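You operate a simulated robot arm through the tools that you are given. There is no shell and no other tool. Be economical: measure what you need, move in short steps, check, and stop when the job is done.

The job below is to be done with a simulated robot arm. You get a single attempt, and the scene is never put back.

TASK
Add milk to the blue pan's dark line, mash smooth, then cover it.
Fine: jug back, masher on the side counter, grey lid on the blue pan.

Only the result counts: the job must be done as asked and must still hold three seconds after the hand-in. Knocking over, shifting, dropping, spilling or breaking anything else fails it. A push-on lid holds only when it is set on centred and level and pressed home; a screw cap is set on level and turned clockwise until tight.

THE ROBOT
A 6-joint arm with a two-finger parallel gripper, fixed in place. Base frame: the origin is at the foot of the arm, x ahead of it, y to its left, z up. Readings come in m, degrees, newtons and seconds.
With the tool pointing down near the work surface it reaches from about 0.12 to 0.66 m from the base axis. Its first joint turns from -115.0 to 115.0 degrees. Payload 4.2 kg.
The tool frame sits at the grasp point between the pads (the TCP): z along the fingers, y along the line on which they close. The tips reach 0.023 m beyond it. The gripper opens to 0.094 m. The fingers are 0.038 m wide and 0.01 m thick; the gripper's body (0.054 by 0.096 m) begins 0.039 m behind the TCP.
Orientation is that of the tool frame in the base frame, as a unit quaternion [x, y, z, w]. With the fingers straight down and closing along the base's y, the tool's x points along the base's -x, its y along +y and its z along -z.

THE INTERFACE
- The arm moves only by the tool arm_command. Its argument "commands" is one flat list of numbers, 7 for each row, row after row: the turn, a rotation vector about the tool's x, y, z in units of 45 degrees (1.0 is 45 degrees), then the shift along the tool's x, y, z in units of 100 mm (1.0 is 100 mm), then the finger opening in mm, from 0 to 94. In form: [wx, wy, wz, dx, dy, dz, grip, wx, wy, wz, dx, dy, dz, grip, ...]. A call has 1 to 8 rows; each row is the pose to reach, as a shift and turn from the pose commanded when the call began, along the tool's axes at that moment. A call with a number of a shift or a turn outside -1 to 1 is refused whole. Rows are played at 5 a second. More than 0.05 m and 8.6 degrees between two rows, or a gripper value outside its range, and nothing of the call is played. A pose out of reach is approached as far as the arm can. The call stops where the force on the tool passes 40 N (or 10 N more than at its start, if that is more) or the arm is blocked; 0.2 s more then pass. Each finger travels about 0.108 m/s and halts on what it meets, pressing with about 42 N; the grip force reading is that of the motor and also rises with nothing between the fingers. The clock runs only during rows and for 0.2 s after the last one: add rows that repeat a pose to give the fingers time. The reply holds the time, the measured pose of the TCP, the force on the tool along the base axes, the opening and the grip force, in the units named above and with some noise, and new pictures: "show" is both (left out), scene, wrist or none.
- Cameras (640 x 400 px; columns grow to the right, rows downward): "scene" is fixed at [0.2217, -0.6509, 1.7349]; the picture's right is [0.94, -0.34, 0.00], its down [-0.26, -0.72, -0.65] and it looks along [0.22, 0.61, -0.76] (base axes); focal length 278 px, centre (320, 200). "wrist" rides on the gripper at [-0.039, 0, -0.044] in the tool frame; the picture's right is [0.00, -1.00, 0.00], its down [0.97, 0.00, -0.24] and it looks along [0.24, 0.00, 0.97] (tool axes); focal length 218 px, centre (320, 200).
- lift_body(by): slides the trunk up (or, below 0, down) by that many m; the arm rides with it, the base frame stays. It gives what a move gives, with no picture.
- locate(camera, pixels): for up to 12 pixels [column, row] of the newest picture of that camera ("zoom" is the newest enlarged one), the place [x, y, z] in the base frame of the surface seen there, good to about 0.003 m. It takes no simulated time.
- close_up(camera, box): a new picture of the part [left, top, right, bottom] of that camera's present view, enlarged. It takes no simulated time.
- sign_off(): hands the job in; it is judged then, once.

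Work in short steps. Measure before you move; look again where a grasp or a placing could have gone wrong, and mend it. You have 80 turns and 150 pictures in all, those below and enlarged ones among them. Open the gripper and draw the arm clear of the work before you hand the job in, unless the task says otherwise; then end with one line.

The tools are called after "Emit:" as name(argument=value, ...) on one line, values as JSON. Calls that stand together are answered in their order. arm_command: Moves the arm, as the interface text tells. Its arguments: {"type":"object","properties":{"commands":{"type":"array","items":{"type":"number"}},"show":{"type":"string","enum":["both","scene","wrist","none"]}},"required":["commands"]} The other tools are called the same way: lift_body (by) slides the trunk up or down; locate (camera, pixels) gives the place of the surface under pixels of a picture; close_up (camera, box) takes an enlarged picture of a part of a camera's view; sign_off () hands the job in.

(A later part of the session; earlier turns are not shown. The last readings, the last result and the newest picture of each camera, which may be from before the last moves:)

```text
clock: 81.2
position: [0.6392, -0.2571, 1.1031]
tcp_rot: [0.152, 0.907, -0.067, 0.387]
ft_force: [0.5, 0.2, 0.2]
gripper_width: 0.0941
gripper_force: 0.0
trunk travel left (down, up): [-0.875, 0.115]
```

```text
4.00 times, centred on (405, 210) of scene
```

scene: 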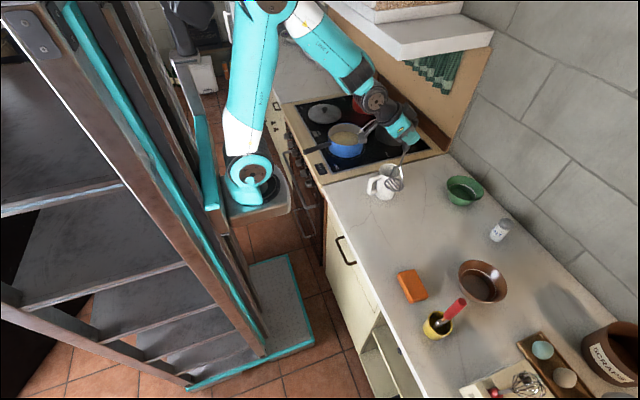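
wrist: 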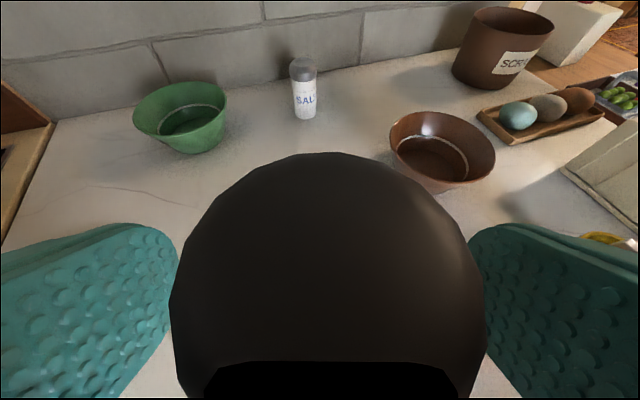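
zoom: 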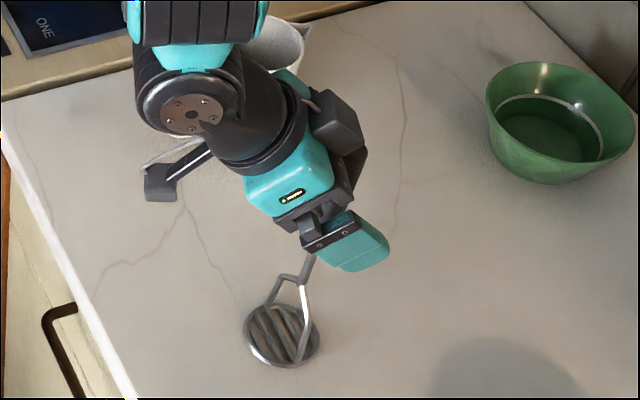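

Masher stands by itself. I rise straight up clear of it, then swing left in steps at safe height.

Emit:
arm_command(commands=[0, 0, 0, -0.2, 0, -0.19, 94, 0, 0, 0, -0.45, 0, -0.43, 94, 0, 0, 0, -0.7, 0, -0.67, 94, 0, 0, 0, -0.935, 0, -0.9, 94, 0, 0, 0, -0.935, 0, -0.9, 94], show="none")

Emit:
arm_command(commands=[-0.08, 0, -0.08, 0.06, 0.25, -0.06, 94, -0.16, 0, -0.16, 0.12, 0.5, -0.12, 94, -0.24, 0, -0.24, 0.18, 0.75, -0.18, 94, -0.319, 0, -0.309, 0.227, 0.946, -0.234, 94, -0.319, 0, -0.309, 0.227, 0.946, -0.234, 94], show="none")

Emit:
arm_command(commands=[-0.08, 0, -0.08, 0, 0.25, 0, 94, -0.16, 0, -0.16, 0, 0.5, 0, 94, -0.24, 0, -0.24, 0, 0.75, 0, 94, -0.319, 0, -0.309, 0, 1.0, 0, 94, -0.319, 0, -0.309, 0, 1.0, 0, 94], show="none")

Emit:
arm_command(commands=[-0.08, 0, -0.08, 0, 0.25, 0, 94, -0.16, 0, -0.16, 0, 0.5, 0, 94, -0.24, 0, -0.24, 0, 0.75, 0, 94, -0.319, 0, -0.309, 0, 1.0, 0, 94, -0.319, 0, -0.309, 0, 1.0, 0, 94], show="both")

```text
clock: 82.4
position: [0.6405, -0.2566, 1.2347]
tcp_rot: [0.153, 0.906, -0.067, 0.389]
ft_force: [0.9, -0.5, 0.0]
gripper_width: 0.094
gripper_force: 0.1
trunk travel left (down, up): [-0.875, 0.115]
```

```text
clock: 83.6
position: [0.6386, -0.156, 1.2323]
tcp_rot: [-0.007, 0.92, 0.0, 0.392]
ft_force: [-0.7, 0.0, -0.3]
gripper_width: 0.0942
gripper_force: 0.1
trunk travel left (down, up): [-0.875, 0.115]
```

```text
clock: 84.8
position: [0.6391, -0.0545, 1.2335]
tcp_rot: [-0.168, 0.905, 0.067, 0.386]
ft_force: [0.6, -0.2, 0.2]
gripper_width: 0.0942
gripper_force: 0.1
trunk travel left (down, up): [-0.875, 0.115]
```

```text
clock: 86.0
position: [0.6028, 0.0373, 1.2315]
tcp_rot: [-0.323, 0.862, 0.134, 0.367]
ft_force: [-0.6, 0.1, 0.8]
gripper_width: 0.0942
gripper_force: 0.0
trunk travel left (down, up): [-0.875, 0.115]
```

scene: 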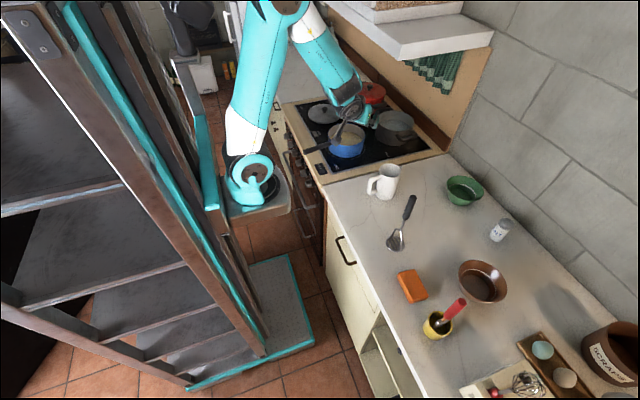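
wrist: 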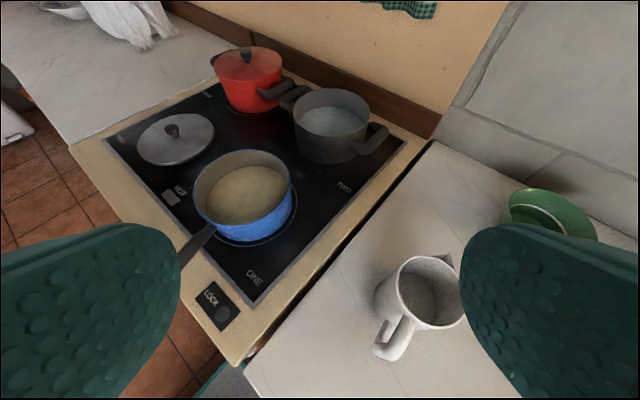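

Pan food is smooth in the wrist view too. I locate the knob/lid here, then continue left towards it.

Emit:
locate(camera="wrist", pixels=[[172, 126], [172, 132], [176, 140], [138, 145], [214, 135], [178, 114], [176, 166], [242, 175], [200, 200], [292, 185], [244, 151], [245, 225]])

Emit:
arm_command(commands=[-0.04, 0, -0.04, -0.1, 0.25, 0.21, 94, -0.08, 0, -0.08, -0.2, 0.5, 0.42, 94, -0.12, 0, -0.11, -0.3, 0.75, 0.63, 94, -0.144, 0, -0.139, -0.39, 1.0, 0.83, 94, -0.144, 0, -0.139, -0.39, 1.0, 0.83, 94], show="none")

```text
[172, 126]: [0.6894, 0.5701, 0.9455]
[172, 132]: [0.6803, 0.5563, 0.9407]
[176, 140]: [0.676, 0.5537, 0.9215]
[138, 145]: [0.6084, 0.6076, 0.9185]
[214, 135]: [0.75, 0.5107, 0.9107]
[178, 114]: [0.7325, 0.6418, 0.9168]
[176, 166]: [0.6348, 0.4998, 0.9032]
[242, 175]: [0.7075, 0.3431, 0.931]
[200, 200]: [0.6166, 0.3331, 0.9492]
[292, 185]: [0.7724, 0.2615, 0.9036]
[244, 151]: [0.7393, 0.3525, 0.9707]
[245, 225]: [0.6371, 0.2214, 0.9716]
```

```text
clock: 87.2
position: [0.6017, 0.1697, 1.2003]
tcp_rot: [-0.39, 0.835, 0.161, 0.355]
ft_force: [-0.6, 0.3, 0.3]
gripper_width: 0.0936
gripper_force: 0.0
trunk travel left (down, up): [-0.875, 0.115]
```

Knob centre ≈(0.684,0.566), top 0.946. Continuing towards it while flattening the tool to ~24° pitch.

Emit:
arm_command(commands=[0, -0.06, 0, -0.07, 0.25, 0.21, 94, 0, -0.12, 0, -0.14, 0.5, 0.42, 94, 0, -0.18, 0, -0.2, 0.75, 0.63, 94, 0, -0.222, 0, -0.27, 1.0, 0.85, 94, 0, -0.222, 0, -0.27, 1.0, 0.85, 94], show="none")

Emit:
arm_command(commands=[0, -0.06, 0, -0.04, 0.22, 0.24, 94, 0, -0.12, 0, -0.08, 0.45, 0.48, 94, 0, -0.18, 0, -0.12, 0.68, 0.73, 94, 0, -0.222, 0, -0.17, 0.9, 0.97, 94, 0, -0.222, 0, -0.17, 0.9, 0.97, 94], show="both")

```text
clock: 88.4
position: [0.577, 0.2941, 1.1605]
tcp_rot: [-0.374, 0.801, 0.194, 0.426]
ft_force: [-0.4, 0.5, -0.1]
gripper_width: 0.094
gripper_force: 0.1
trunk travel left (down, up): [-0.875, 0.115]
```

```text
clock: 89.6
position: [0.5664, 0.4217, 1.1189]
tcp_rot: [-0.355, 0.76, 0.226, 0.495]
ft_force: [0.4, -0.1, 0.9]
gripper_width: 0.094
gripper_force: 0.0
trunk travel left (down, up): [-0.875, 0.115]
```

scene: 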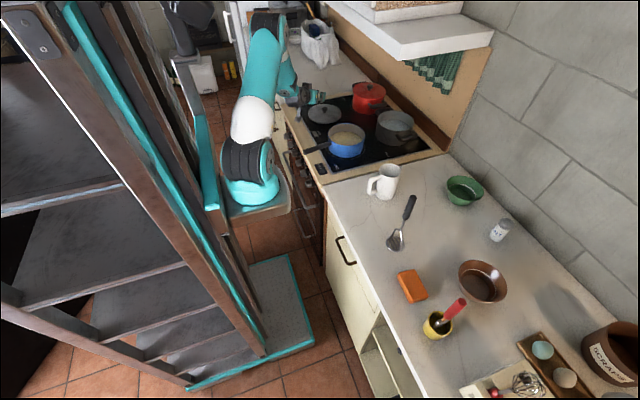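
wrist: 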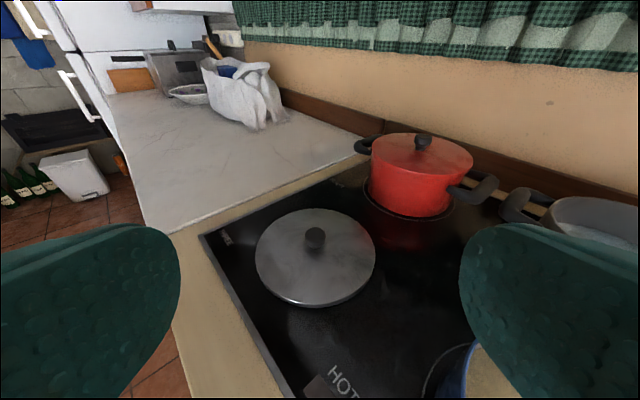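

The lid is dead ahead (knob at (315,237)). Measuring it from here.

Emit:
locate(camera="wrist", pixels=[[315, 230], [315, 238], [315, 246], [305, 238], [325, 238], [257, 250], [375, 250], [318, 209], [315, 305], [315, 270]])

Emit:
close_up(camera="wrist", box=[250, 195, 390, 315])

```text
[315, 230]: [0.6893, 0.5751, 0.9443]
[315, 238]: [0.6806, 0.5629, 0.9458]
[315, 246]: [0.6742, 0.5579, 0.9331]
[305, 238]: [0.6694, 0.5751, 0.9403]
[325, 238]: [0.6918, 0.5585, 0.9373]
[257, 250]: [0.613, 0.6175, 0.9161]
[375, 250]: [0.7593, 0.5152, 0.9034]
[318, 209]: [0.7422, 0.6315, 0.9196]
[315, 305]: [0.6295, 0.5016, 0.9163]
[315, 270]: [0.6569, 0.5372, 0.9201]
```

```text
3.33 times, centred on (320, 255) of wrist
```

zoom: 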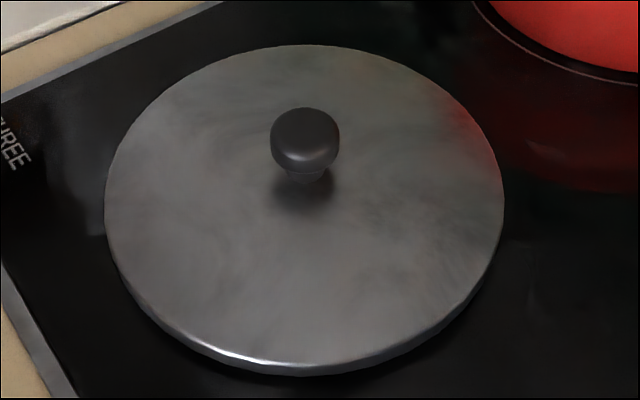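

Knob centre ≈(0.683,0.567), head z 0.931–0.946. Approaching to just above it.

Emit:
arm_command(commands=[0, 0, 0, 0, 0.02, 0.33, 94, 0, 0, 0, 0, 0.04, 0.66, 94, 0, 0, 0, 0, 0.04, 0.986, 94, 0, 0, 0, 0, 0.04, 0.986, 94], show="none")

Emit:
arm_command(commands=[0, 0, 0, 0.07, 0, 0.33, 94, 0, 0, 0, 0.15, 0, 0.66, 94, 0, 0, 0, 0.22, 0, 0.975, 94, 0, 0, 0, 0.22, 0, 0.975, 94], show="both")

```text
clock: 90.6
position: [0.6219, 0.4941, 1.0802]
tcp_rot: [-0.355, 0.76, 0.226, 0.495]
ft_force: [0.0, 0.4, 1.2]
gripper_width: 0.094
gripper_force: 0.1
trunk travel left (down, up): [-0.875, 0.115]
```

```text
clock: 91.6
position: [0.6737, 0.5534, 1.0181]
tcp_rot: [-0.356, 0.761, 0.226, 0.494]
ft_force: [0.0, 0.0, -0.6]
gripper_width: 0.0939
gripper_force: 0.1
trunk travel left (down, up): [-0.875, 0.115]
```

scene: 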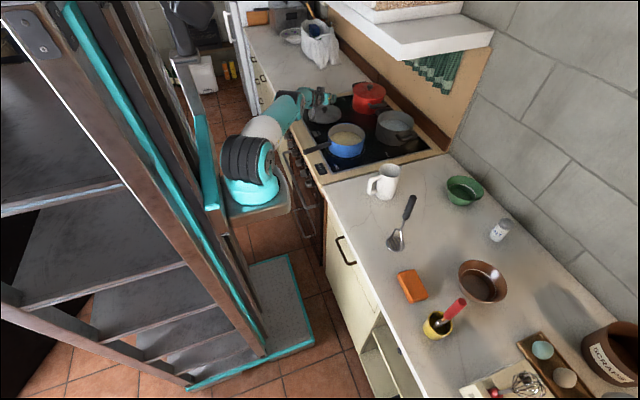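
wrist: 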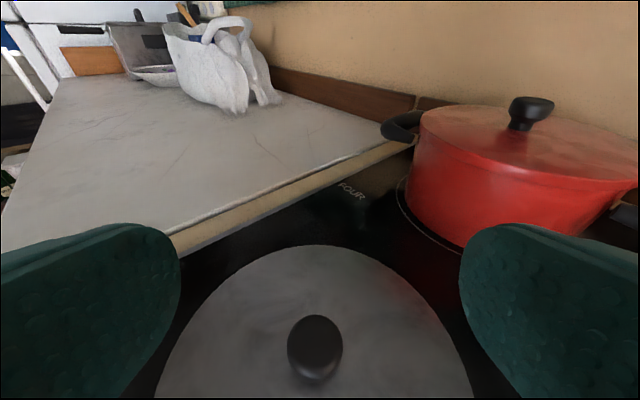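

Knob centred (col 315). Descending to z≈0.949 around it.

Emit:
arm_command(commands=[0, 0, 0, 0.1, 0.015, 0.2, 94, 0, 0, 0, 0.3, 0.015, 0.3, 94, 0, 0, 0, 0.48, 0.015, 0.39, 94, 0, 0, 0, 0.56, 0.015, 0.43, 94, 0, 0, 0, 0.56, 0.015, 0.43, 94], show="wrist")

Emit:
close_up(camera="scene", box=[280, 70, 380, 150])

```text
clock: 92.7
position: [0.6708, 0.5472, 0.9805]
tcp_rot: [-0.351, 0.755, 0.231, 0.504]
ft_force: [0.6, -1.7, 12.6]
gripper_width: 0.094
gripper_force: 0.0
out of reach, approached as far as the arm can: row 1, 2, 3, 4, 5
trunk travel left (down, up): [-0.875, 0.115]
stopped in row 5: the force on the tool passed its limit (the readings are from after the stop); the commanded pose is now the measured one
```

wrist: 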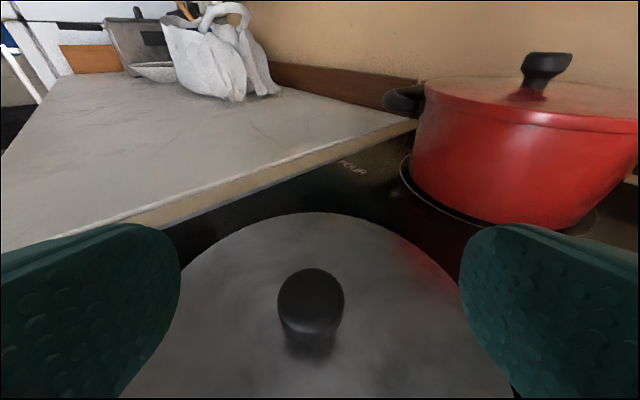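

```text
5.00 times, centred on (330, 110) of scene
```

zoom: 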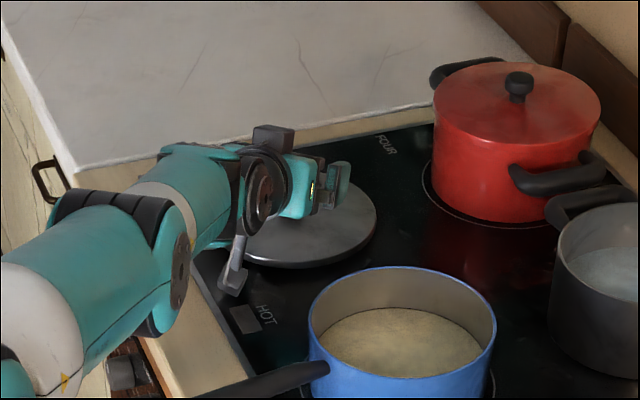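

Blocked by 12.6 N contact and near reach limit. I find which part is low: bracket at (235,275), wrist parts.

Emit:
locate(camera="zoom", pixels=[[232, 285], [240, 250], [265, 195], [205, 235], [180, 160], [165, 180], [185, 290], [150, 240], [300, 185], [275, 135], [60, 290], [240, 215]])

Emit:
arm_command(commands=[0, 0, 0, -0.14, 0, -0.06, 94, 0, 0, 0, -0.28, 0, -0.12, 94, 0, 0, 0, -0.28, 0, -0.12, 94], show="none")

```text
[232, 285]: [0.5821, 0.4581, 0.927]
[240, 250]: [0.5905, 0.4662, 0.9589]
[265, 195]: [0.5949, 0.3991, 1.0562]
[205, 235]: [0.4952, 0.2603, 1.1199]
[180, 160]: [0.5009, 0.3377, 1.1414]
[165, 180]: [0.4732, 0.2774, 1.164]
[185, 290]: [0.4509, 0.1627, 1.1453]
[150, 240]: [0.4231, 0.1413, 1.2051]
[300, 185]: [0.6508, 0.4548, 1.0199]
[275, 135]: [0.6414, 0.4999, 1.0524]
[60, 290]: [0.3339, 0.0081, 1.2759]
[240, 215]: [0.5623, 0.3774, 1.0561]
```

```text
clock: 93.5
position: [0.6707, 0.5468, 1.0086]
tcp_rot: [-0.352, 0.756, 0.231, 0.501]
ft_force: [0.3, 0.5, -0.4]
gripper_width: 0.0937
gripper_force: 0.0
trunk travel left (down, up): [-0.875, 0.115]
```

The hanging bracket (tool +x side) touches the stove at 24° pitch, so I need ~45° pitch and more reach. I back up and pitch to 45°, then lower the trunk 0.15 m.

Emit:
arm_command(commands=[0, 0, 0, -0.2, 0, -0.25, 94, 0, 0.1, 0, -0.35, 0, -0.5, 94, 0, 0.22, 0, -0.5, 0, -0.7, 94, 0, 0.35, 0, -0.6, 0, -0.85, 94, 0, 0.47, 0, -0.67, 0, -0.955, 94, 0, 0.47, 0, -0.67, 0, -0.955, 94], show="none")

Emit:
arm_command(commands=[0, 0, 0, -0.2, 0, -0.2, 94, 0, 0, 0, -0.4, 0, -0.4, 94, 0, 0, 0, -0.57, 0, -0.57, 94, 0, 0, 0, -0.57, 0, -0.57, 94], show="none")

Emit:
lift_body(by=-0.15)

Emit:
arm_command(commands=[0, 0, 0, 0, 0, 0, 94], show="both")

```text
clock: 94.9
position: [0.63, 0.5004, 1.1081]
tcp_rot: [-0.389, 0.835, 0.162, 0.353]
ft_force: [0.1, -0.1, -0.2]
gripper_width: 0.0942
gripper_force: 0.1
trunk travel left (down, up): [-0.875, 0.115]
```

```text
clock: 95.9
position: [0.6294, 0.5007, 1.188]
tcp_rot: [-0.388, 0.836, 0.161, 0.353]
ft_force: [0.0, 0.9, 0.3]
gripper_width: 0.0939
gripper_force: 0.0
trunk travel left (down, up): [-0.875, 0.115]
```

```text
clock: 97.6
position: [0.6281, 0.4981, 1.0386]
tcp_rot: [-0.388, 0.836, 0.161, 0.353]
ft_force: [0.2, 0.1, -0.1]
gripper_width: 0.0938
gripper_force: 0.0
trunk travel left (down, up): [-0.725, 0.265]
```

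```text
clock: 98.0
position: [0.6301, 0.5009, 1.0387]
tcp_rot: [-0.388, 0.836, 0.161, 0.354]
ft_force: [0.1, 0.3, -0.7]
gripper_width: 0.0941
gripper_force: 0.0
trunk travel left (down, up): [-0.725, 0.265]
```

scene: 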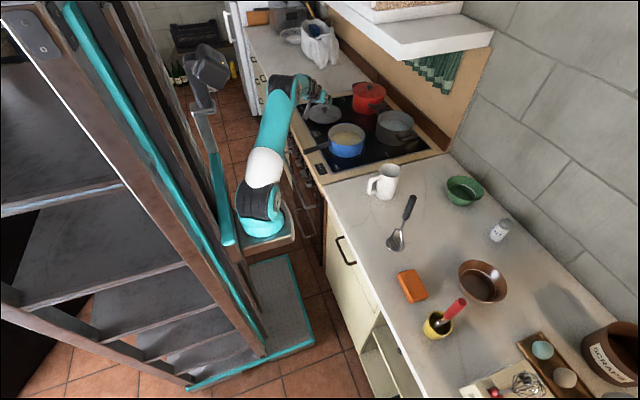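
wrist: 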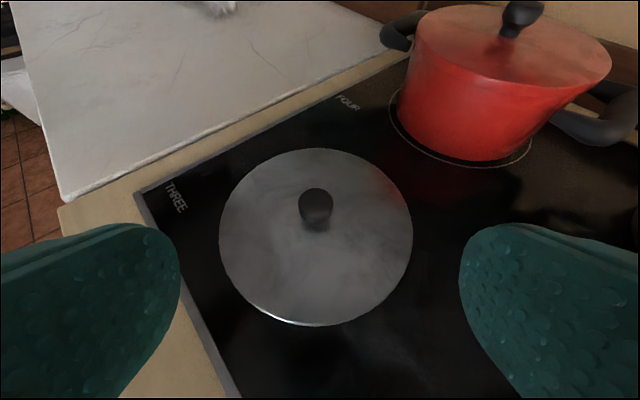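

Lid unmoved, dead ahead. Advancing over the knob at z≈1.01.

Emit:
arm_command(commands=[0, 0, 0, -0.12, 0.02, 0.27, 94, 0, 0, 0, -0.25, 0.02, 0.54, 94, 0, 0, 0, -0.375, 0.02, 0.82, 94, 0, 0, 0, -0.375, 0.02, 0.82, 94], show="wrist")

```text
clock: 99.0
position: [0.6715, 0.5518, 1.0084]
tcp_rot: [-0.388, 0.835, 0.162, 0.354]
ft_force: [0.4, -0.9, 0.7]
gripper_width: 0.0939
gripper_force: 0.1
out of reach, approached as far as the arm can: row 3, 4
trunk travel left (down, up): [-0.725, 0.265]
```

wrist: 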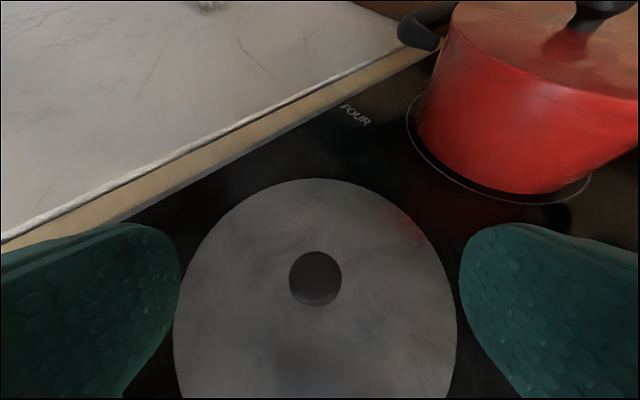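

About 1.5 cm short. I flatten to ~40° pitch for reach and lower the trunk 0.05 m (TCP to ~0.958, fingers astride the knob).

Emit:
arm_command(commands=[0, -0.05, 0, 0, 0.02, 0, 94, 0, -0.1, 0, 0, 0.03, 0, 94, 0, -0.1, 0, 0, 0.03, 0, 94], show="none")

Emit:
lift_body(by=-0.05)

Emit:
arm_command(commands=[0, 0, 0, -0.06, 0, 0.08, 94, 0, 0, 0, -0.12, 0, 0.15, 94, 0, 0, 0, -0.12, 0, 0.15, 94], show="wrist")

Emit:
close_up(camera="scene", box=[280, 70, 380, 150])

```text
clock: 99.8
position: [0.6696, 0.5537, 1.0099]
tcp_rot: [-0.382, 0.82, 0.177, 0.387]
ft_force: [-0.2, 0.6, 0.7]
gripper_width: 0.094
gripper_force: 0.0
trunk travel left (down, up): [-0.725, 0.265]
```

```text
clock: 100.7
position: [0.67, 0.5537, 0.9596]
tcp_rot: [-0.382, 0.821, 0.176, 0.386]
ft_force: [-0.3, -0.1, 0.4]
gripper_width: 0.094
gripper_force: 0.1
trunk travel left (down, up): [-0.675, 0.315]
```

```text
clock: 101.5
position: [0.6759, 0.5598, 0.958]
tcp_rot: [-0.382, 0.821, 0.177, 0.386]
ft_force: [0.0, -0.2, 0.2]
gripper_width: 0.0938
gripper_force: 0.1
out of reach, approached as far as the arm can: row 2, 3
trunk travel left (down, up): [-0.675, 0.315]
```

wrist: 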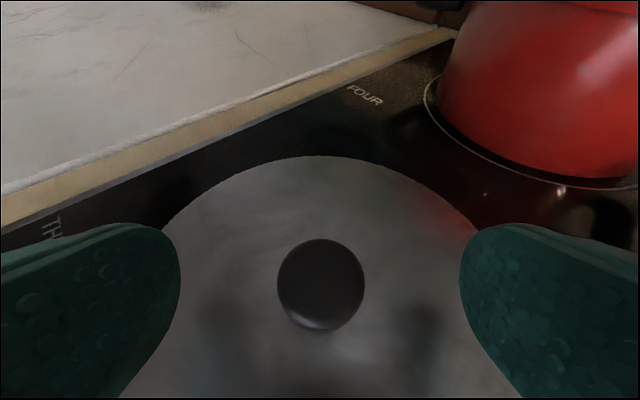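

```text
5.00 times, centred on (330, 110) of scene
5 turns are left
```

zoom: 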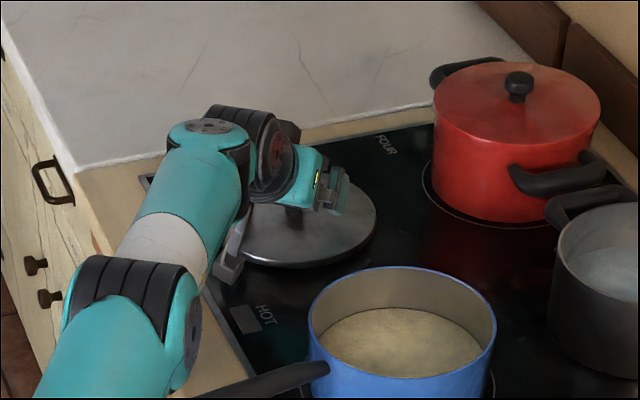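

Only 5 turns are left, so I batch: the knob (0.683,0.567) is within pad reach; I lower 6 mm, close, lift while retracting, and carry the lid above the pan, then look.

Emit:
arm_command(commands=[0, 0, 0, 0.05, 0, 0.042, 94, 0, 0, 0, 0.05, 0, 0.042, 70, 0, 0, 0, 0.05, 0, 0.042, 45, 0, 0, 0, 0.05, 0, 0.042, 20, 0, 0, 0, 0.05, 0, 0.042, 10, 0, 0, 0, 0.05, 0, 0.042, 10, 0, 0, 0, 0.05, 0, 0.042, 10], show="wrist")

Emit:
arm_command(commands=[0, 0, 0, -0.08, 0, -0.065, 10, 0, 0, 0, -0.23, 0, -0.19, 10, 0, 0, 0, -0.385, 0, -0.32, 10, 0, 0, 0, -0.487, 0, -0.665, 10, 0, 0, 0, -0.513, 0, -0.947, 10, 0, 0, 0, -0.513, 0, -0.947, 10], show="none")

Emit:
arm_command(commands=[0, 0, 0, -0.08, -0.1, -0.1, 10, 0, 0, 0, 0.0, -0.3, -0.27, 10, 0, 0, 0, 0.13, -0.5, -0.45, 10, 0, 0, 0, 0.26, -0.7, -0.62, 10, 0, 0, 0, 0.396, -0.905, -0.79, 10, 0, 0, 0, 0.396, -0.905, -0.79, 10], show="none")

Emit:
arm_command(commands=[0, 0, 0, 0.11, -0.18, -0.13, 10, 0, 0, 0, 0.22, -0.36, -0.26, 10, 0, 0, 0, 0.33, -0.54, -0.4, 10, 0, 0, 0, 0.44, -0.72, -0.53, 10, 0, 0, 0, 0.55, -0.905, -0.66, 10, 0, 0, 0, 0.55, -0.905, -0.66, 10], show="both")

Emit:
close_up(camera="scene", box=[308, 85, 388, 165])

Emit:
locate(camera="scene", pixels=[[330, 115], [335, 120], [340, 124], [345, 126], [350, 126], [355, 124], [360, 120], [364, 115], [348, 130], [348, 122], [352, 118], [358, 112]])

```text
clock: 103.1
position: [0.6761, 0.5605, 0.9522]
tcp_rot: [-0.382, 0.821, 0.177, 0.385]
ft_force: [0.6, 0.0, 0.2]
gripper_width: 0.0286
gripper_force: 41.7
trunk travel left (down, up): [-0.675, 0.315]
```

wrist: 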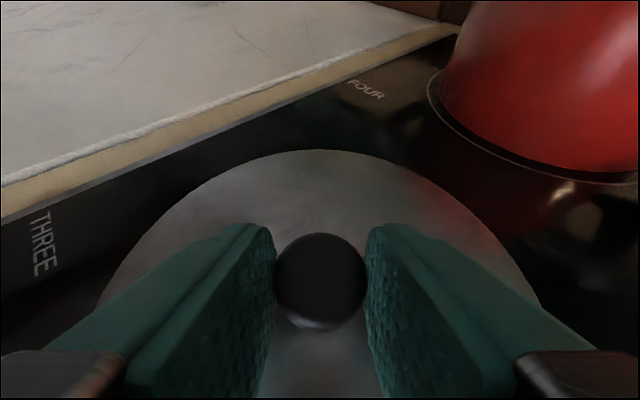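

```text
clock: 104.5
position: [0.6508, 0.5312, 1.0542]
tcp_rot: [-0.382, 0.821, 0.177, 0.385]
ft_force: [-0.4, -0.5, -2.3]
gripper_width: 0.0284
gripper_force: 41.7
trunk travel left (down, up): [-0.675, 0.315]
```

```text
clock: 105.9
position: [0.6632, 0.4067, 1.0749]
tcp_rot: [-0.382, 0.821, 0.176, 0.386]
ft_force: [1.0, -0.2, -2.1]
gripper_width: 0.0285
gripper_force: 41.9
trunk travel left (down, up): [-0.675, 0.315]
```

```text
clock: 107.3
position: [0.6742, 0.2832, 1.0763]
tcp_rot: [-0.382, 0.821, 0.176, 0.385]
ft_force: [-0.4, 0.0, -1.3]
gripper_width: 0.0285
gripper_force: 42.1
trunk travel left (down, up): [-0.675, 0.315]
```

scene: 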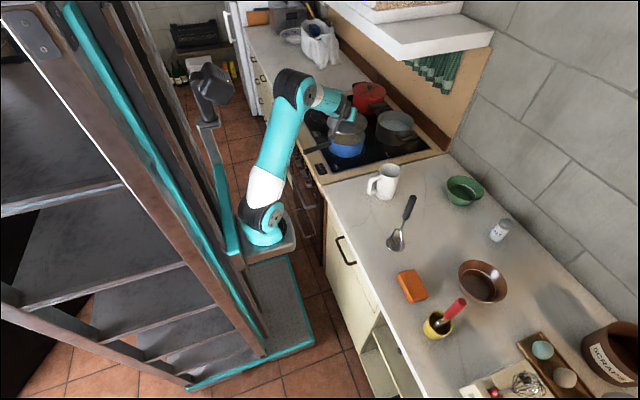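
wrist: 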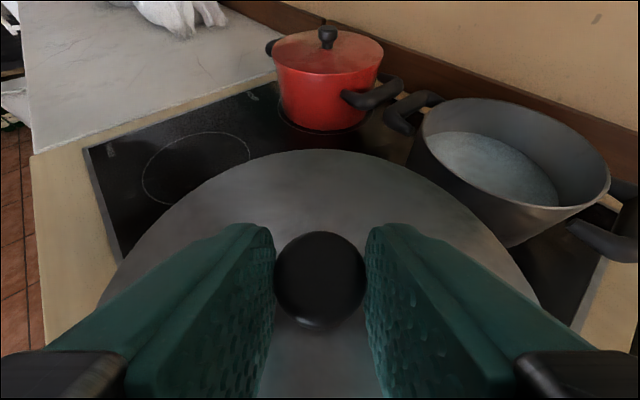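

```text
5.00 times, centred on (348, 125) of scene
```

zoom: 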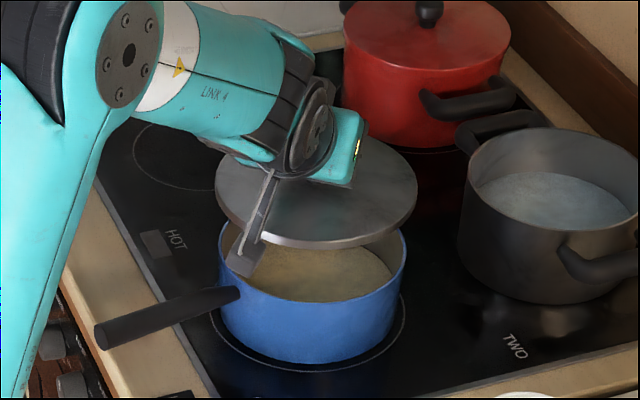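

```text
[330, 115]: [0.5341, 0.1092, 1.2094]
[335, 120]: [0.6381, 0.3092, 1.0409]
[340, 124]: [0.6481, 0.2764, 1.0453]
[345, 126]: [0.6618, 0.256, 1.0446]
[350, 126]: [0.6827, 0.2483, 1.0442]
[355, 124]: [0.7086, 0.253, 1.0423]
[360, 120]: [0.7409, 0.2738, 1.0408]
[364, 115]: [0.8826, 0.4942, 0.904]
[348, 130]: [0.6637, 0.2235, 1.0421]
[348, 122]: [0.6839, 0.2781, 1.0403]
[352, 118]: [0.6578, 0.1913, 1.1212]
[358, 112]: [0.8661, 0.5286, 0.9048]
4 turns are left
```

The lid is held level (z≈1.042 everywhere) and its centre is within ~2 mm of the pan's. I lower it 44 mm, then creep down until the force limit, press again, and look.

Emit:
arm_command(commands=[0, 0, 0, 0.08, -0.006, 0.055, 10, 0, 0, 0, 0.18, -0.006, 0.145, 10, 0, 0, 0, 0.27, -0.006, 0.22, 10, 0, 0, 0, 0.343, -0.006, 0.275, 10, 0, 0, 0, 0.343, -0.006, 0.275, 10], show="none")

Emit:
close_up(camera="scene", box=[318, 100, 378, 160])

Emit:
arm_command(commands=[0, 0, 0, 0.023, 0, 0.019, 10, 0, 0, 0, 0.046, 0, 0.038, 10, 0, 0, 0, 0.069, 0, 0.058, 10, 0, 0, 0, 0.092, 0, 0.077, 10, 0, 0, 0, 0.115, 0, 0.096, 10, 0, 0, 0, 0.138, 0, 0.115, 10, 0, 0, 0, 0.161, 0, 0.134, 10, 0, 0, 0, 0.185, 0, 0.154, 10], show="none")

Emit:
arm_command(commands=[0, 0, 0, 0.023, 0, 0.019, 10, 0, 0, 0, 0.046, 0, 0.038, 10, 0, 0, 0, 0.069, 0, 0.058, 10, 0, 0, 0, 0.092, 0, 0.077, 10], show="wrist")

Emit:
close_up(camera="scene", box=[318, 100, 378, 160])

Emit:
locate(camera="scene", pixels=[[335, 136], [340, 139], [345, 141], [350, 141], [355, 139], [360, 135], [363, 131], [348, 136], [346, 150]])

```text
clock: 108.5
position: [0.6756, 0.2807, 1.03]
tcp_rot: [-0.383, 0.821, 0.177, 0.385]
ft_force: [0.5, -0.6, -2.1]
gripper_width: 0.0286
gripper_force: 41.9
trunk travel left (down, up): [-0.675, 0.315]
```

```text
6.67 times, centred on (348, 130) of scene
```

zoom: 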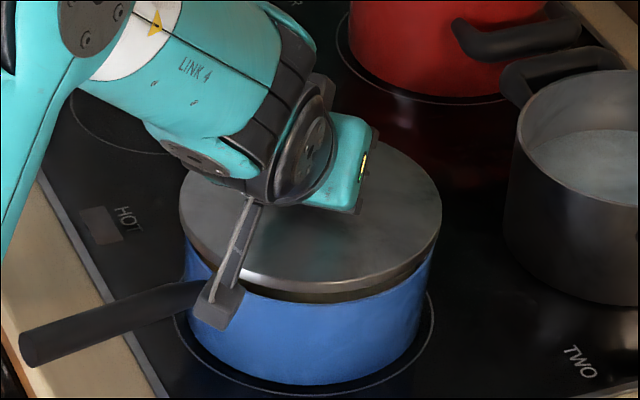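

```text
clock: 110.3
position: [0.6777, 0.2821, 1.0131]
tcp_rot: [-0.381, 0.818, 0.179, 0.393]
ft_force: [0.5, 0.5, 11.6]
gripper_width: 0.0288
gripper_force: 42.0
trunk travel left (down, up): [-0.675, 0.315]
stopped in row 8: the force on the tool passed its limit (the readings are from after the stop); the commanded pose is now the measured one
```

```text
clock: 110.9
position: [0.6806, 0.2835, 1.014]
tcp_rot: [-0.38, 0.815, 0.182, 0.399]
ft_force: [2.2, -0.5, 13.6]
gripper_width: 0.0284
gripper_force: 42.2
trunk travel left (down, up): [-0.675, 0.315]
stopped in row 2: the force on the tool passed its limit (the readings are from after the stop); the commanded pose is now the measured one
```

wrist: 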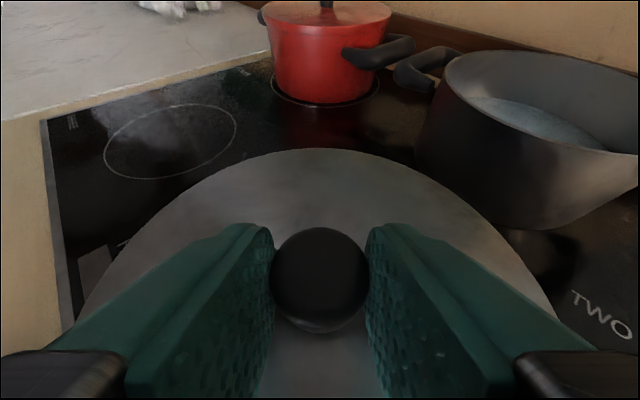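

```text
6.67 times, centred on (348, 130) of scene
```

zoom: 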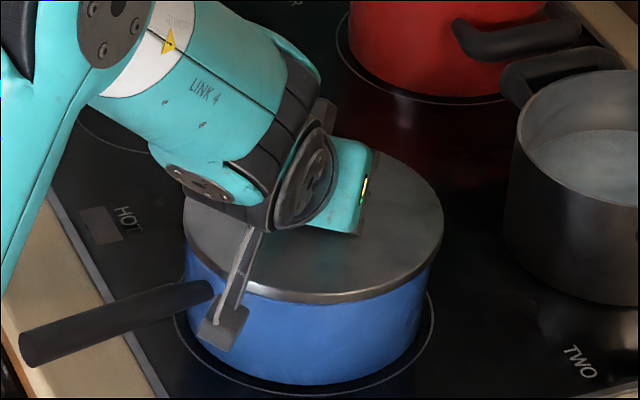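

```text
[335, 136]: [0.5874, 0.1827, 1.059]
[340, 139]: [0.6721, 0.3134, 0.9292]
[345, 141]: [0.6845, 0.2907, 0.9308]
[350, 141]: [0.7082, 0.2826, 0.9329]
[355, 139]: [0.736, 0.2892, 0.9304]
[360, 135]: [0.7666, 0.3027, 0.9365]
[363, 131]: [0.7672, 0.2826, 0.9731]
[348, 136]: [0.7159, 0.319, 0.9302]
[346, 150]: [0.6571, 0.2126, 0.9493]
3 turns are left
```

The lid sits flush all round, centred to ~1–2 mm, and the press reached the 40 N limit twice. I release, rise, close the fingers, press on the knob top once more, then retreat and look.

Emit:
arm_command(commands=[0, 0, 0, 0, 0, 0, 34, 0, 0, 0, 0, 0, 0, 50, 0, 0, 0, 0, 0, 0, 80, 0, 0, 0, 0, 0, 0, 94, 0, 0, 0, 0, 0, 0, 94], show="none")

Emit:
arm_command(commands=[0, 0, 0, -0.157, 0, -0.124, 94, 0, 0, 0, -0.361, 0, -0.285, 94, 0, 0, 0, -0.389, 0, -0.25, 60, 0, 0, 0, -0.389, 0, -0.25, 20, 0, 0, 0, -0.389, 0, -0.25, 0, 0, 0, 0, -0.389, 0, -0.25, 0, 0, 0, 0, -0.389, 0, -0.25, 0], show="wrist")

Emit:
arm_command(commands=[0, 0, 0, 0.118, 0, 0.093, 0, 0, 0, 0, 0.157, 0, 0.124, 0, 0, 0, 0, 0.181, 0, 0.143, 0, 0, 0, 0, 0.204, 0, 0.161, 0, 0, 0, 0, 0.228, 0, 0.18, 0, 0, 0, 0, 0.251, 0, 0.198, 0, 0, 0, 0, 0.275, 0, 0.217, 0], show="none")

Emit:
arm_command(commands=[0, 0, 0, -0.2, 0, -0.16, 0, 0, 0, 0, -0.39, 0, -0.31, 0, 0, 0, 0, -0.33, 0, -0.64, 0, 0, 0, 0, -0.26, 0, -0.97, 0, 0, 0, 0, -0.26, 0, -0.97, 0], show="none")

Emit:
arm_command(commands=[0, 0, 0, -0.25, 0, -0.2, 50, 0, 0, 0, -0.5, 0, -0.4, 94, 0, 0, 0, -0.75, 0, -0.6, 94, 0, 0, 0, -0.75, 0, -0.6, 94], show="both")

Emit:
close_up(camera="scene", box=[318, 100, 378, 160])

Emit:
locate(camera="scene", pixels=[[332, 130], [336, 134], [342, 138], [348, 139], [354, 137], [360, 132], [362, 126], [356, 120], [340, 121], [332, 124], [346, 126], [346, 143]])

Emit:
close_up(camera="scene", box=[340, 140, 480, 270])

```text
clock: 112.1
position: [0.6809, 0.2826, 1.0134]
tcp_rot: [-0.379, 0.816, 0.18, 0.398]
ft_force: [8.3, -7.2, 26.6]
gripper_width: 0.0892
gripper_force: 0.0
trunk travel left (down, up): [-0.675, 0.315]
```

```text
clock: 113.7
position: [0.6828, 0.2872, 1.0589]
tcp_rot: [-0.38, 0.816, 0.179, 0.396]
ft_force: [0.0, -0.6, -0.1]
gripper_width: 0.0
gripper_force: 41.8
trunk travel left (down, up): [-0.675, 0.315]
```

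wrist: 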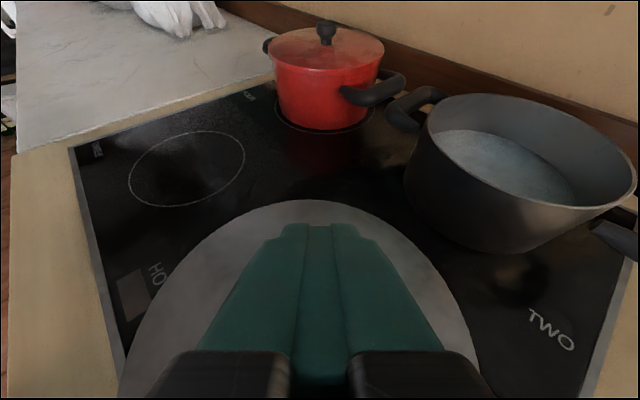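

```text
clock: 114.8
position: [0.6855, 0.289, 1.0391]
tcp_rot: [-0.378, 0.812, 0.183, 0.406]
ft_force: [1.2, 0.1, 12.2]
gripper_width: 0.0
gripper_force: 42.1
trunk travel left (down, up): [-0.675, 0.315]
stopped in row 5: the force on the tool passed its limit (the readings are from after the stop); the commanded pose is now the measured one
```

```text
clock: 116.0
position: [0.6461, 0.2426, 1.1172]
tcp_rot: [-0.379, 0.813, 0.183, 0.402]
ft_force: [-0.8, 0.5, 0.4]
gripper_width: 0.0001
gripper_force: 41.4
trunk travel left (down, up): [-0.675, 0.315]
```

```text
clock: 117.0
position: [0.6419, 0.2417, 1.2134]
tcp_rot: [-0.379, 0.813, 0.182, 0.402]
ft_force: [-0.3, -0.6, 0.8]
gripper_width: 0.094
gripper_force: 0.0
trunk travel left (down, up): [-0.675, 0.315]
```

scene: 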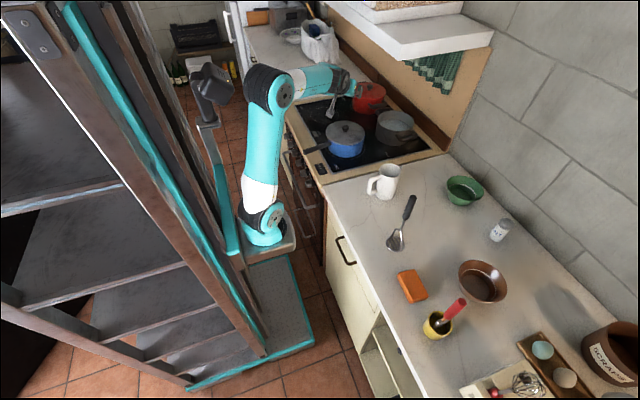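
wrist: 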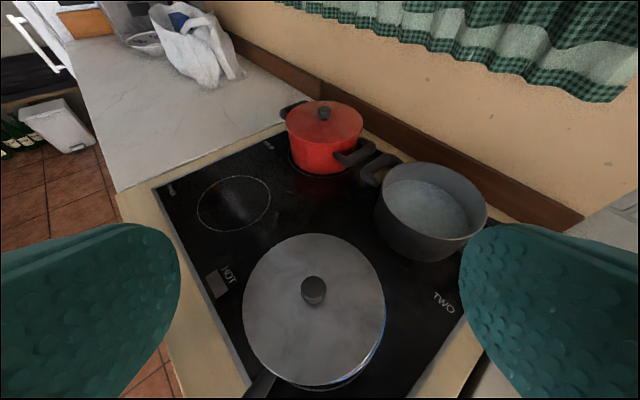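

```text
6.67 times, centred on (348, 130) of scene
```

zoom: 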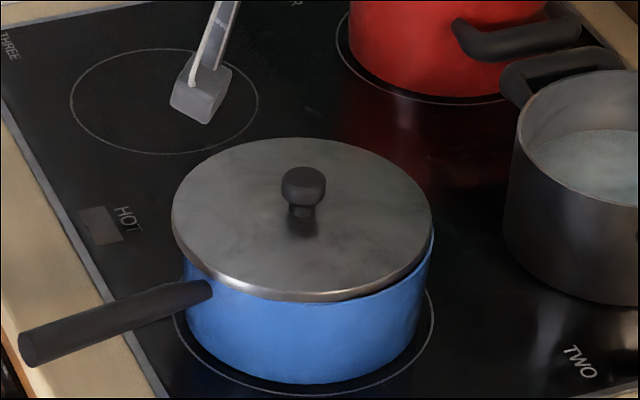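

```text
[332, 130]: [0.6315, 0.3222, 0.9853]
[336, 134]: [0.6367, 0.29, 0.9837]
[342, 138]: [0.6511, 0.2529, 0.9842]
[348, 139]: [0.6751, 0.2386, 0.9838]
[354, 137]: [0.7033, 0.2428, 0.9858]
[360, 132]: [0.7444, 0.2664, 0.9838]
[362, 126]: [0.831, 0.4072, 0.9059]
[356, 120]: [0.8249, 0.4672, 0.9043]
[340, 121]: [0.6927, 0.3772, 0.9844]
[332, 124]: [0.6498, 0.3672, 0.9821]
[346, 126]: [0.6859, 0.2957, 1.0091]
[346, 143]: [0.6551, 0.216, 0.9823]
```

```text
3.08 times, centred on (410, 205) of scene
2 turns are left
```

zoom: 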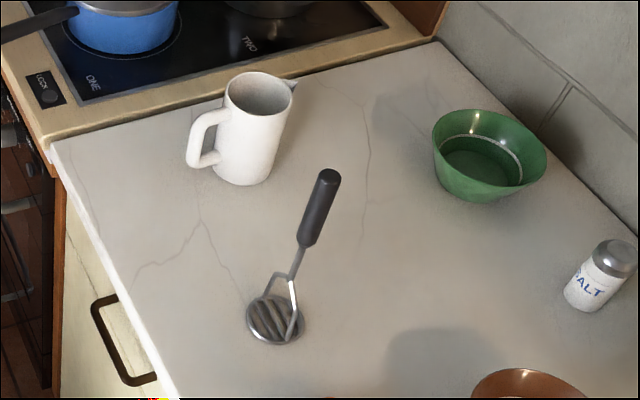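

The lid shifted ~8 mm left on release (rests level at 0.984 but off-centre). I redo it with a vertical tool: raise the trunk, pitch down, regrip the knob on the pan's centre line, lift, recentre, lower, press, release unloaded, press the knob top, and look.

Emit:
lift_body(by=0.15)

Emit:
arm_command(commands=[0, 0.167, 0, 0.13, 0, 0.1, 94, 0, 0.333, 0, 0.26, 0, 0.2, 94, 0, 0.5, 0, 0.39, 0, 0.3, 94, 0, 0.667, 0, 0.53, 0, 0.41, 94, 0, 0.833, 0, 0.66, 0, 0.51, 94, 0, 1.0, 0, 0.79, 0, 0.61, 94, 0, 1.0, 0, 0.79, 0, 0.61, 94], show="none")

Emit:
arm_command(commands=[0, 0.06, 0, 0.04, 0, 0.33, 94, 0, 0.12, 0, 0.09, 0, 0.66, 94, 0, 0.164, 0, 0.13, 0, 0.99, 94, 0, 0.164, 0, 0.13, 0, 0.99, 94], show="none")

Emit:
arm_command(commands=[0, 0, 0, -0.16, -0.006, 0.15, 94, 0, 0, 0, -0.33, -0.011, 0.3, 94, 0, 0, 0, -0.49, -0.017, 0.45, 94, 0, 0, 0, -0.65, -0.022, 0.6, 94, 0, 0, 0, -0.65, -0.022, 0.6, 94], show="wrist")

Emit:
arm_command(commands=[0, 0, 0, 0, 0, 0.25, 94, 0, 0, 0, 0, 0, 0.5, 94, 0, 0, 0, 0, 0, 0.75, 94, 0, 0, 0, 0, 0, 0.91, 94, 0, 0, 0, 0, 0, 0.91, 94], show="none")

Emit:
arm_command(commands=[0, 0, 0, 0, 0, 0, 70, 0, 0, 0, 0, 0, 0, 45, 0, 0, 0, 0, 0, 0, 30, 0, 0, 0, 0, 0, 0, 10, 0, 0, 0, 0, 0, 0, 10, 0, 0, 0, 0, 0, 0, 10], show="none")

Emit:
arm_command(commands=[0, 0, 0, 0, 0, -0.06, 10, 0, 0, 0, 0.01, 0, -0.12, 10, 0, 0, 0, 0.02, 0, -0.12, 10, 0, 0, 0, 0.02, 0, -0.12, 10], show="none")

Emit:
arm_command(commands=[0, 0, 0, 0, 0, 0.06, 10, 0, 0, 0, 0, 0, 0.1, 10, 0, 0, 0, 0, 0, 0.13, 10, 0, 0, 0, 0, 0, 0.16, 10, 0, 0, 0, 0, 0, 0.19, 10, 0, 0, 0, 0, 0, 0.22, 10, 0, 0, 0, 0, 0, 0.25, 10, 0, 0, 0, 0, 0, 0.28, 10], show="none")

Emit:
arm_command(commands=[0, 0, 0, 0, 0, -0.01, 10, 0, 0, 0, 0, 0, -0.01, 34, 0, 0, 0, 0, 0, -0.01, 50, 0, 0, 0, 0, 0, -0.01, 80, 0, 0, 0, 0, 0, -0.01, 94, 0, 0, 0, 0, 0, -0.01, 94], show="none")

Emit:
arm_command(commands=[0, 0, 0, 0, 0, -0.25, 94, 0, 0, 0, 0, 0, -0.5, 94, 0, 0, 0, 0, 0, -0.5, 50, 0, 0, 0, 0, 0, -0.5, 0, 0, 0, 0, 0, 0, -0.5, 0, 0, 0, 0, 0, 0, -0.5, 0], show="none")

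Emit:
arm_command(commands=[0, 0, 0, 0, 0, 0.15, 0, 0, 0, 0, 0, 0, 0.22, 0, 0, 0, 0, 0, 0, 0.26, 0, 0, 0, 0, 0, 0, 0.3, 0, 0, 0, 0, 0, 0, 0.34, 0, 0, 0, 0, 0, 0, 0.38, 0, 0, 0, 0, 0, 0, 0.42, 0, 0, 0, 0, 0, 0, 0.45, 0], show="none")

Emit:
arm_command(commands=[0, 0, 0, 0, 0, 0.03, 0, 0, 0, 0, 0, 0, 0.06, 0, 0, 0, 0, 0, 0, 0.09, 0, 0, 0, 0, 0, 0, 0.12, 0], show="none")

Emit:
arm_command(commands=[0, 0, 0, 0, 0, -0.3, 0, 0, 0, 0, 0, 0, -0.6, 0, 0, 0, 0, 0.2, 0, -0.9, 0, 0, 0, 0, 0.5, 0, -1.0, 50, 0, 0, 0, 0.9, 0, -1.0, 94, 0, 0, 0, 0.9, 0, -1.0, 94], show="both")

Emit:
close_up(camera="scene", box=[318, 100, 378, 160])

Emit:
locate(camera="scene", pixels=[[332, 130], [336, 134], [342, 138], [348, 139], [354, 137], [360, 132], [362, 130], [346, 126], [347, 127], [340, 122], [332, 126], [346, 142]])

```text
clock: 118.7
position: [0.6434, 0.243, 1.3628]
tcp_rot: [-0.379, 0.813, 0.182, 0.402]
ft_force: [-0.1, 0.8, 0.1]
gripper_width: 0.0941
gripper_force: 0.2
trunk travel left (down, up): [-0.825, 0.165]
```

```text
clock: 120.3
position: [0.6444, 0.242, 1.2616]
tcp_rot: [-0.42, 0.905, 0.023, 0.059]
ft_force: [-0.1, 0.5, 0.0]
gripper_width: 0.094
gripper_force: 0.0
trunk travel left (down, up): [-0.825, 0.165]
```

```text
clock: 121.3
position: [0.6459, 0.2409, 1.1643]
tcp_rot: [-0.421, 0.907, -0.004, 0.001]
ft_force: [-0.4, 0.0, -1.1]
gripper_width: 0.0938
gripper_force: 0.1
trunk travel left (down, up): [-0.825, 0.165]
```

```text
clock: 122.5
position: [0.6894, 0.2901, 1.1039]
tcp_rot: [-0.421, 0.907, -0.005, 0.002]
ft_force: [-0.9, 0.2, 0.3]
gripper_width: 0.0941
gripper_force: 0.0
trunk travel left (down, up): [-0.825, 0.165]
```

wrist: 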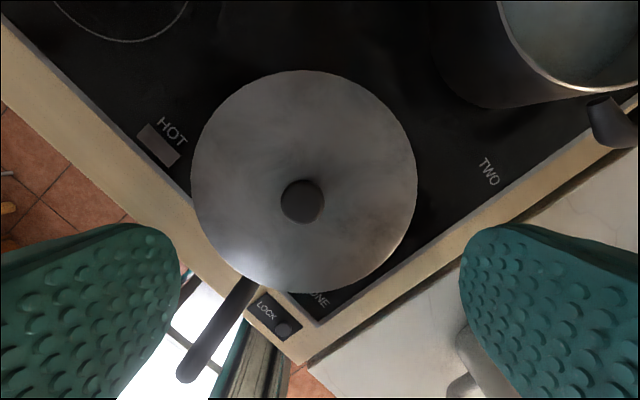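

```text
clock: 123.7
position: [0.6897, 0.2881, 1.0131]
tcp_rot: [-0.421, 0.907, -0.004, 0.002]
ft_force: [0.0, 0.3, -0.1]
gripper_width: 0.0939
gripper_force: 0.2
trunk travel left (down, up): [-0.825, 0.165]
```

```text
clock: 125.1
position: [0.6893, 0.288, 1.013]
tcp_rot: [-0.421, 0.907, -0.004, 0.002]
ft_force: [-0.7, 0.7, -0.1]
gripper_width: 0.0285
gripper_force: 42.5
trunk travel left (down, up): [-0.825, 0.165]
```

```text
clock: 126.1
position: [0.6876, 0.2864, 1.0248]
tcp_rot: [-0.422, 0.907, -0.003, 0.002]
ft_force: [-0.1, 1.0, -1.7]
gripper_width: 0.0286
gripper_force: 42.4
trunk travel left (down, up): [-0.825, 0.165]
```

```text
clock: 127.6
position: [0.6893, 0.2899, 1.0063]
tcp_rot: [-0.421, 0.907, -0.002, 0.007]
ft_force: [-1.0, 0.0, 13.1]
gripper_width: 0.0284
gripper_force: 42.0
trunk travel left (down, up): [-0.825, 0.165]
stopped in row 7: the force on the tool passed its limit (the readings are from after the stop); the commanded pose is now the measured one
```

```text
clock: 129.0
position: [0.6896, 0.2883, 1.0078]
tcp_rot: [-0.421, 0.907, -0.002, 0.006]
ft_force: [2.2, -2.8, 12.6]
gripper_width: 0.0921
gripper_force: 0.0
trunk travel left (down, up): [-0.825, 0.165]
```

```text
clock: 130.4
position: [0.6877, 0.2892, 1.0564]
tcp_rot: [-0.422, 0.907, -0.002, 0.006]
ft_force: [0.1, 0.2, 0.0]
gripper_width: 0.0
gripper_force: 41.6
trunk travel left (down, up): [-0.825, 0.165]
```

```text
clock: 131.5
position: [0.692, 0.2892, 1.0326]
tcp_rot: [-0.42, 0.907, -0.001, 0.013]
ft_force: [0.9, 0.1, 15.6]
gripper_width: 0.0
gripper_force: 41.9
trunk travel left (down, up): [-0.825, 0.165]
stopped in row 5: the force on the tool passed its limit (the readings are from after the stop); the commanded pose is now the measured one
```

```text
clock: 132.0
position: [0.6928, 0.2903, 1.0329]
tcp_rot: [-0.42, 0.908, 0.0, 0.014]
ft_force: [-2.5, -3.4, 15.5]
gripper_width: 0.0
gripper_force: 42.3
trunk travel left (down, up): [-0.825, 0.165]
stopped in row 2: the force on the tool passed its limit (the readings are from after the stop); the commanded pose is now the measured one
```

```text
clock: 133.4
position: [0.631, 0.2206, 1.1305]
tcp_rot: [-0.42, 0.907, -0.001, 0.013]
ft_force: [0.3, -0.2, 0.9]
gripper_width: 0.0938
gripper_force: 0.1
trunk travel left (down, up): [-0.825, 0.165]
```

scene: 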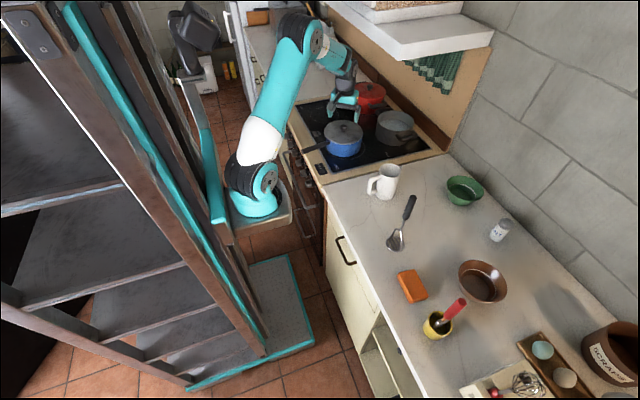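
wrist: 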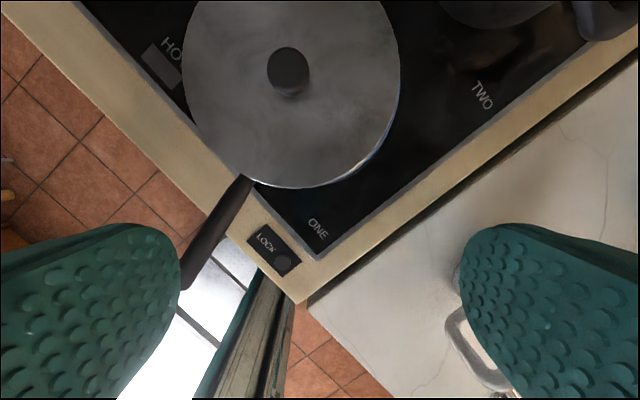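

```text
6.67 times, centred on (348, 130) of scene
```

zoom: 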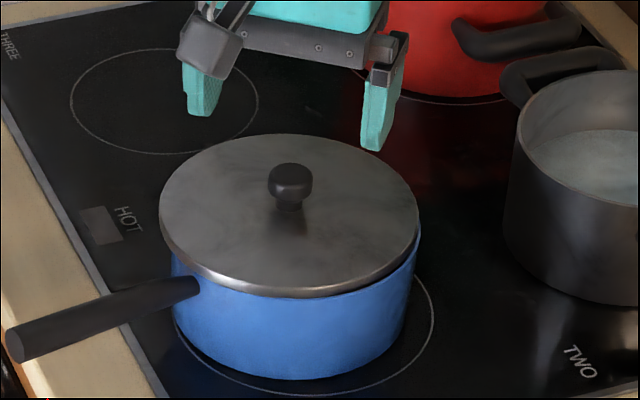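

```text
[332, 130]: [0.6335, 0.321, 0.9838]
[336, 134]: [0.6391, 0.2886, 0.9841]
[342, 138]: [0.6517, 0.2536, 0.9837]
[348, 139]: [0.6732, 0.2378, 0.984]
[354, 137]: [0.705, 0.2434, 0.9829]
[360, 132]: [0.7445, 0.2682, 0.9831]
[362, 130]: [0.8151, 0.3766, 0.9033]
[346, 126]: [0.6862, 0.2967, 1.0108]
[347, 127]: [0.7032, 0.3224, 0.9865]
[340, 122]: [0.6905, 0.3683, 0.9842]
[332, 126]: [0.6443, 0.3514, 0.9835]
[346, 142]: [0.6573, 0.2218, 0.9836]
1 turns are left
```

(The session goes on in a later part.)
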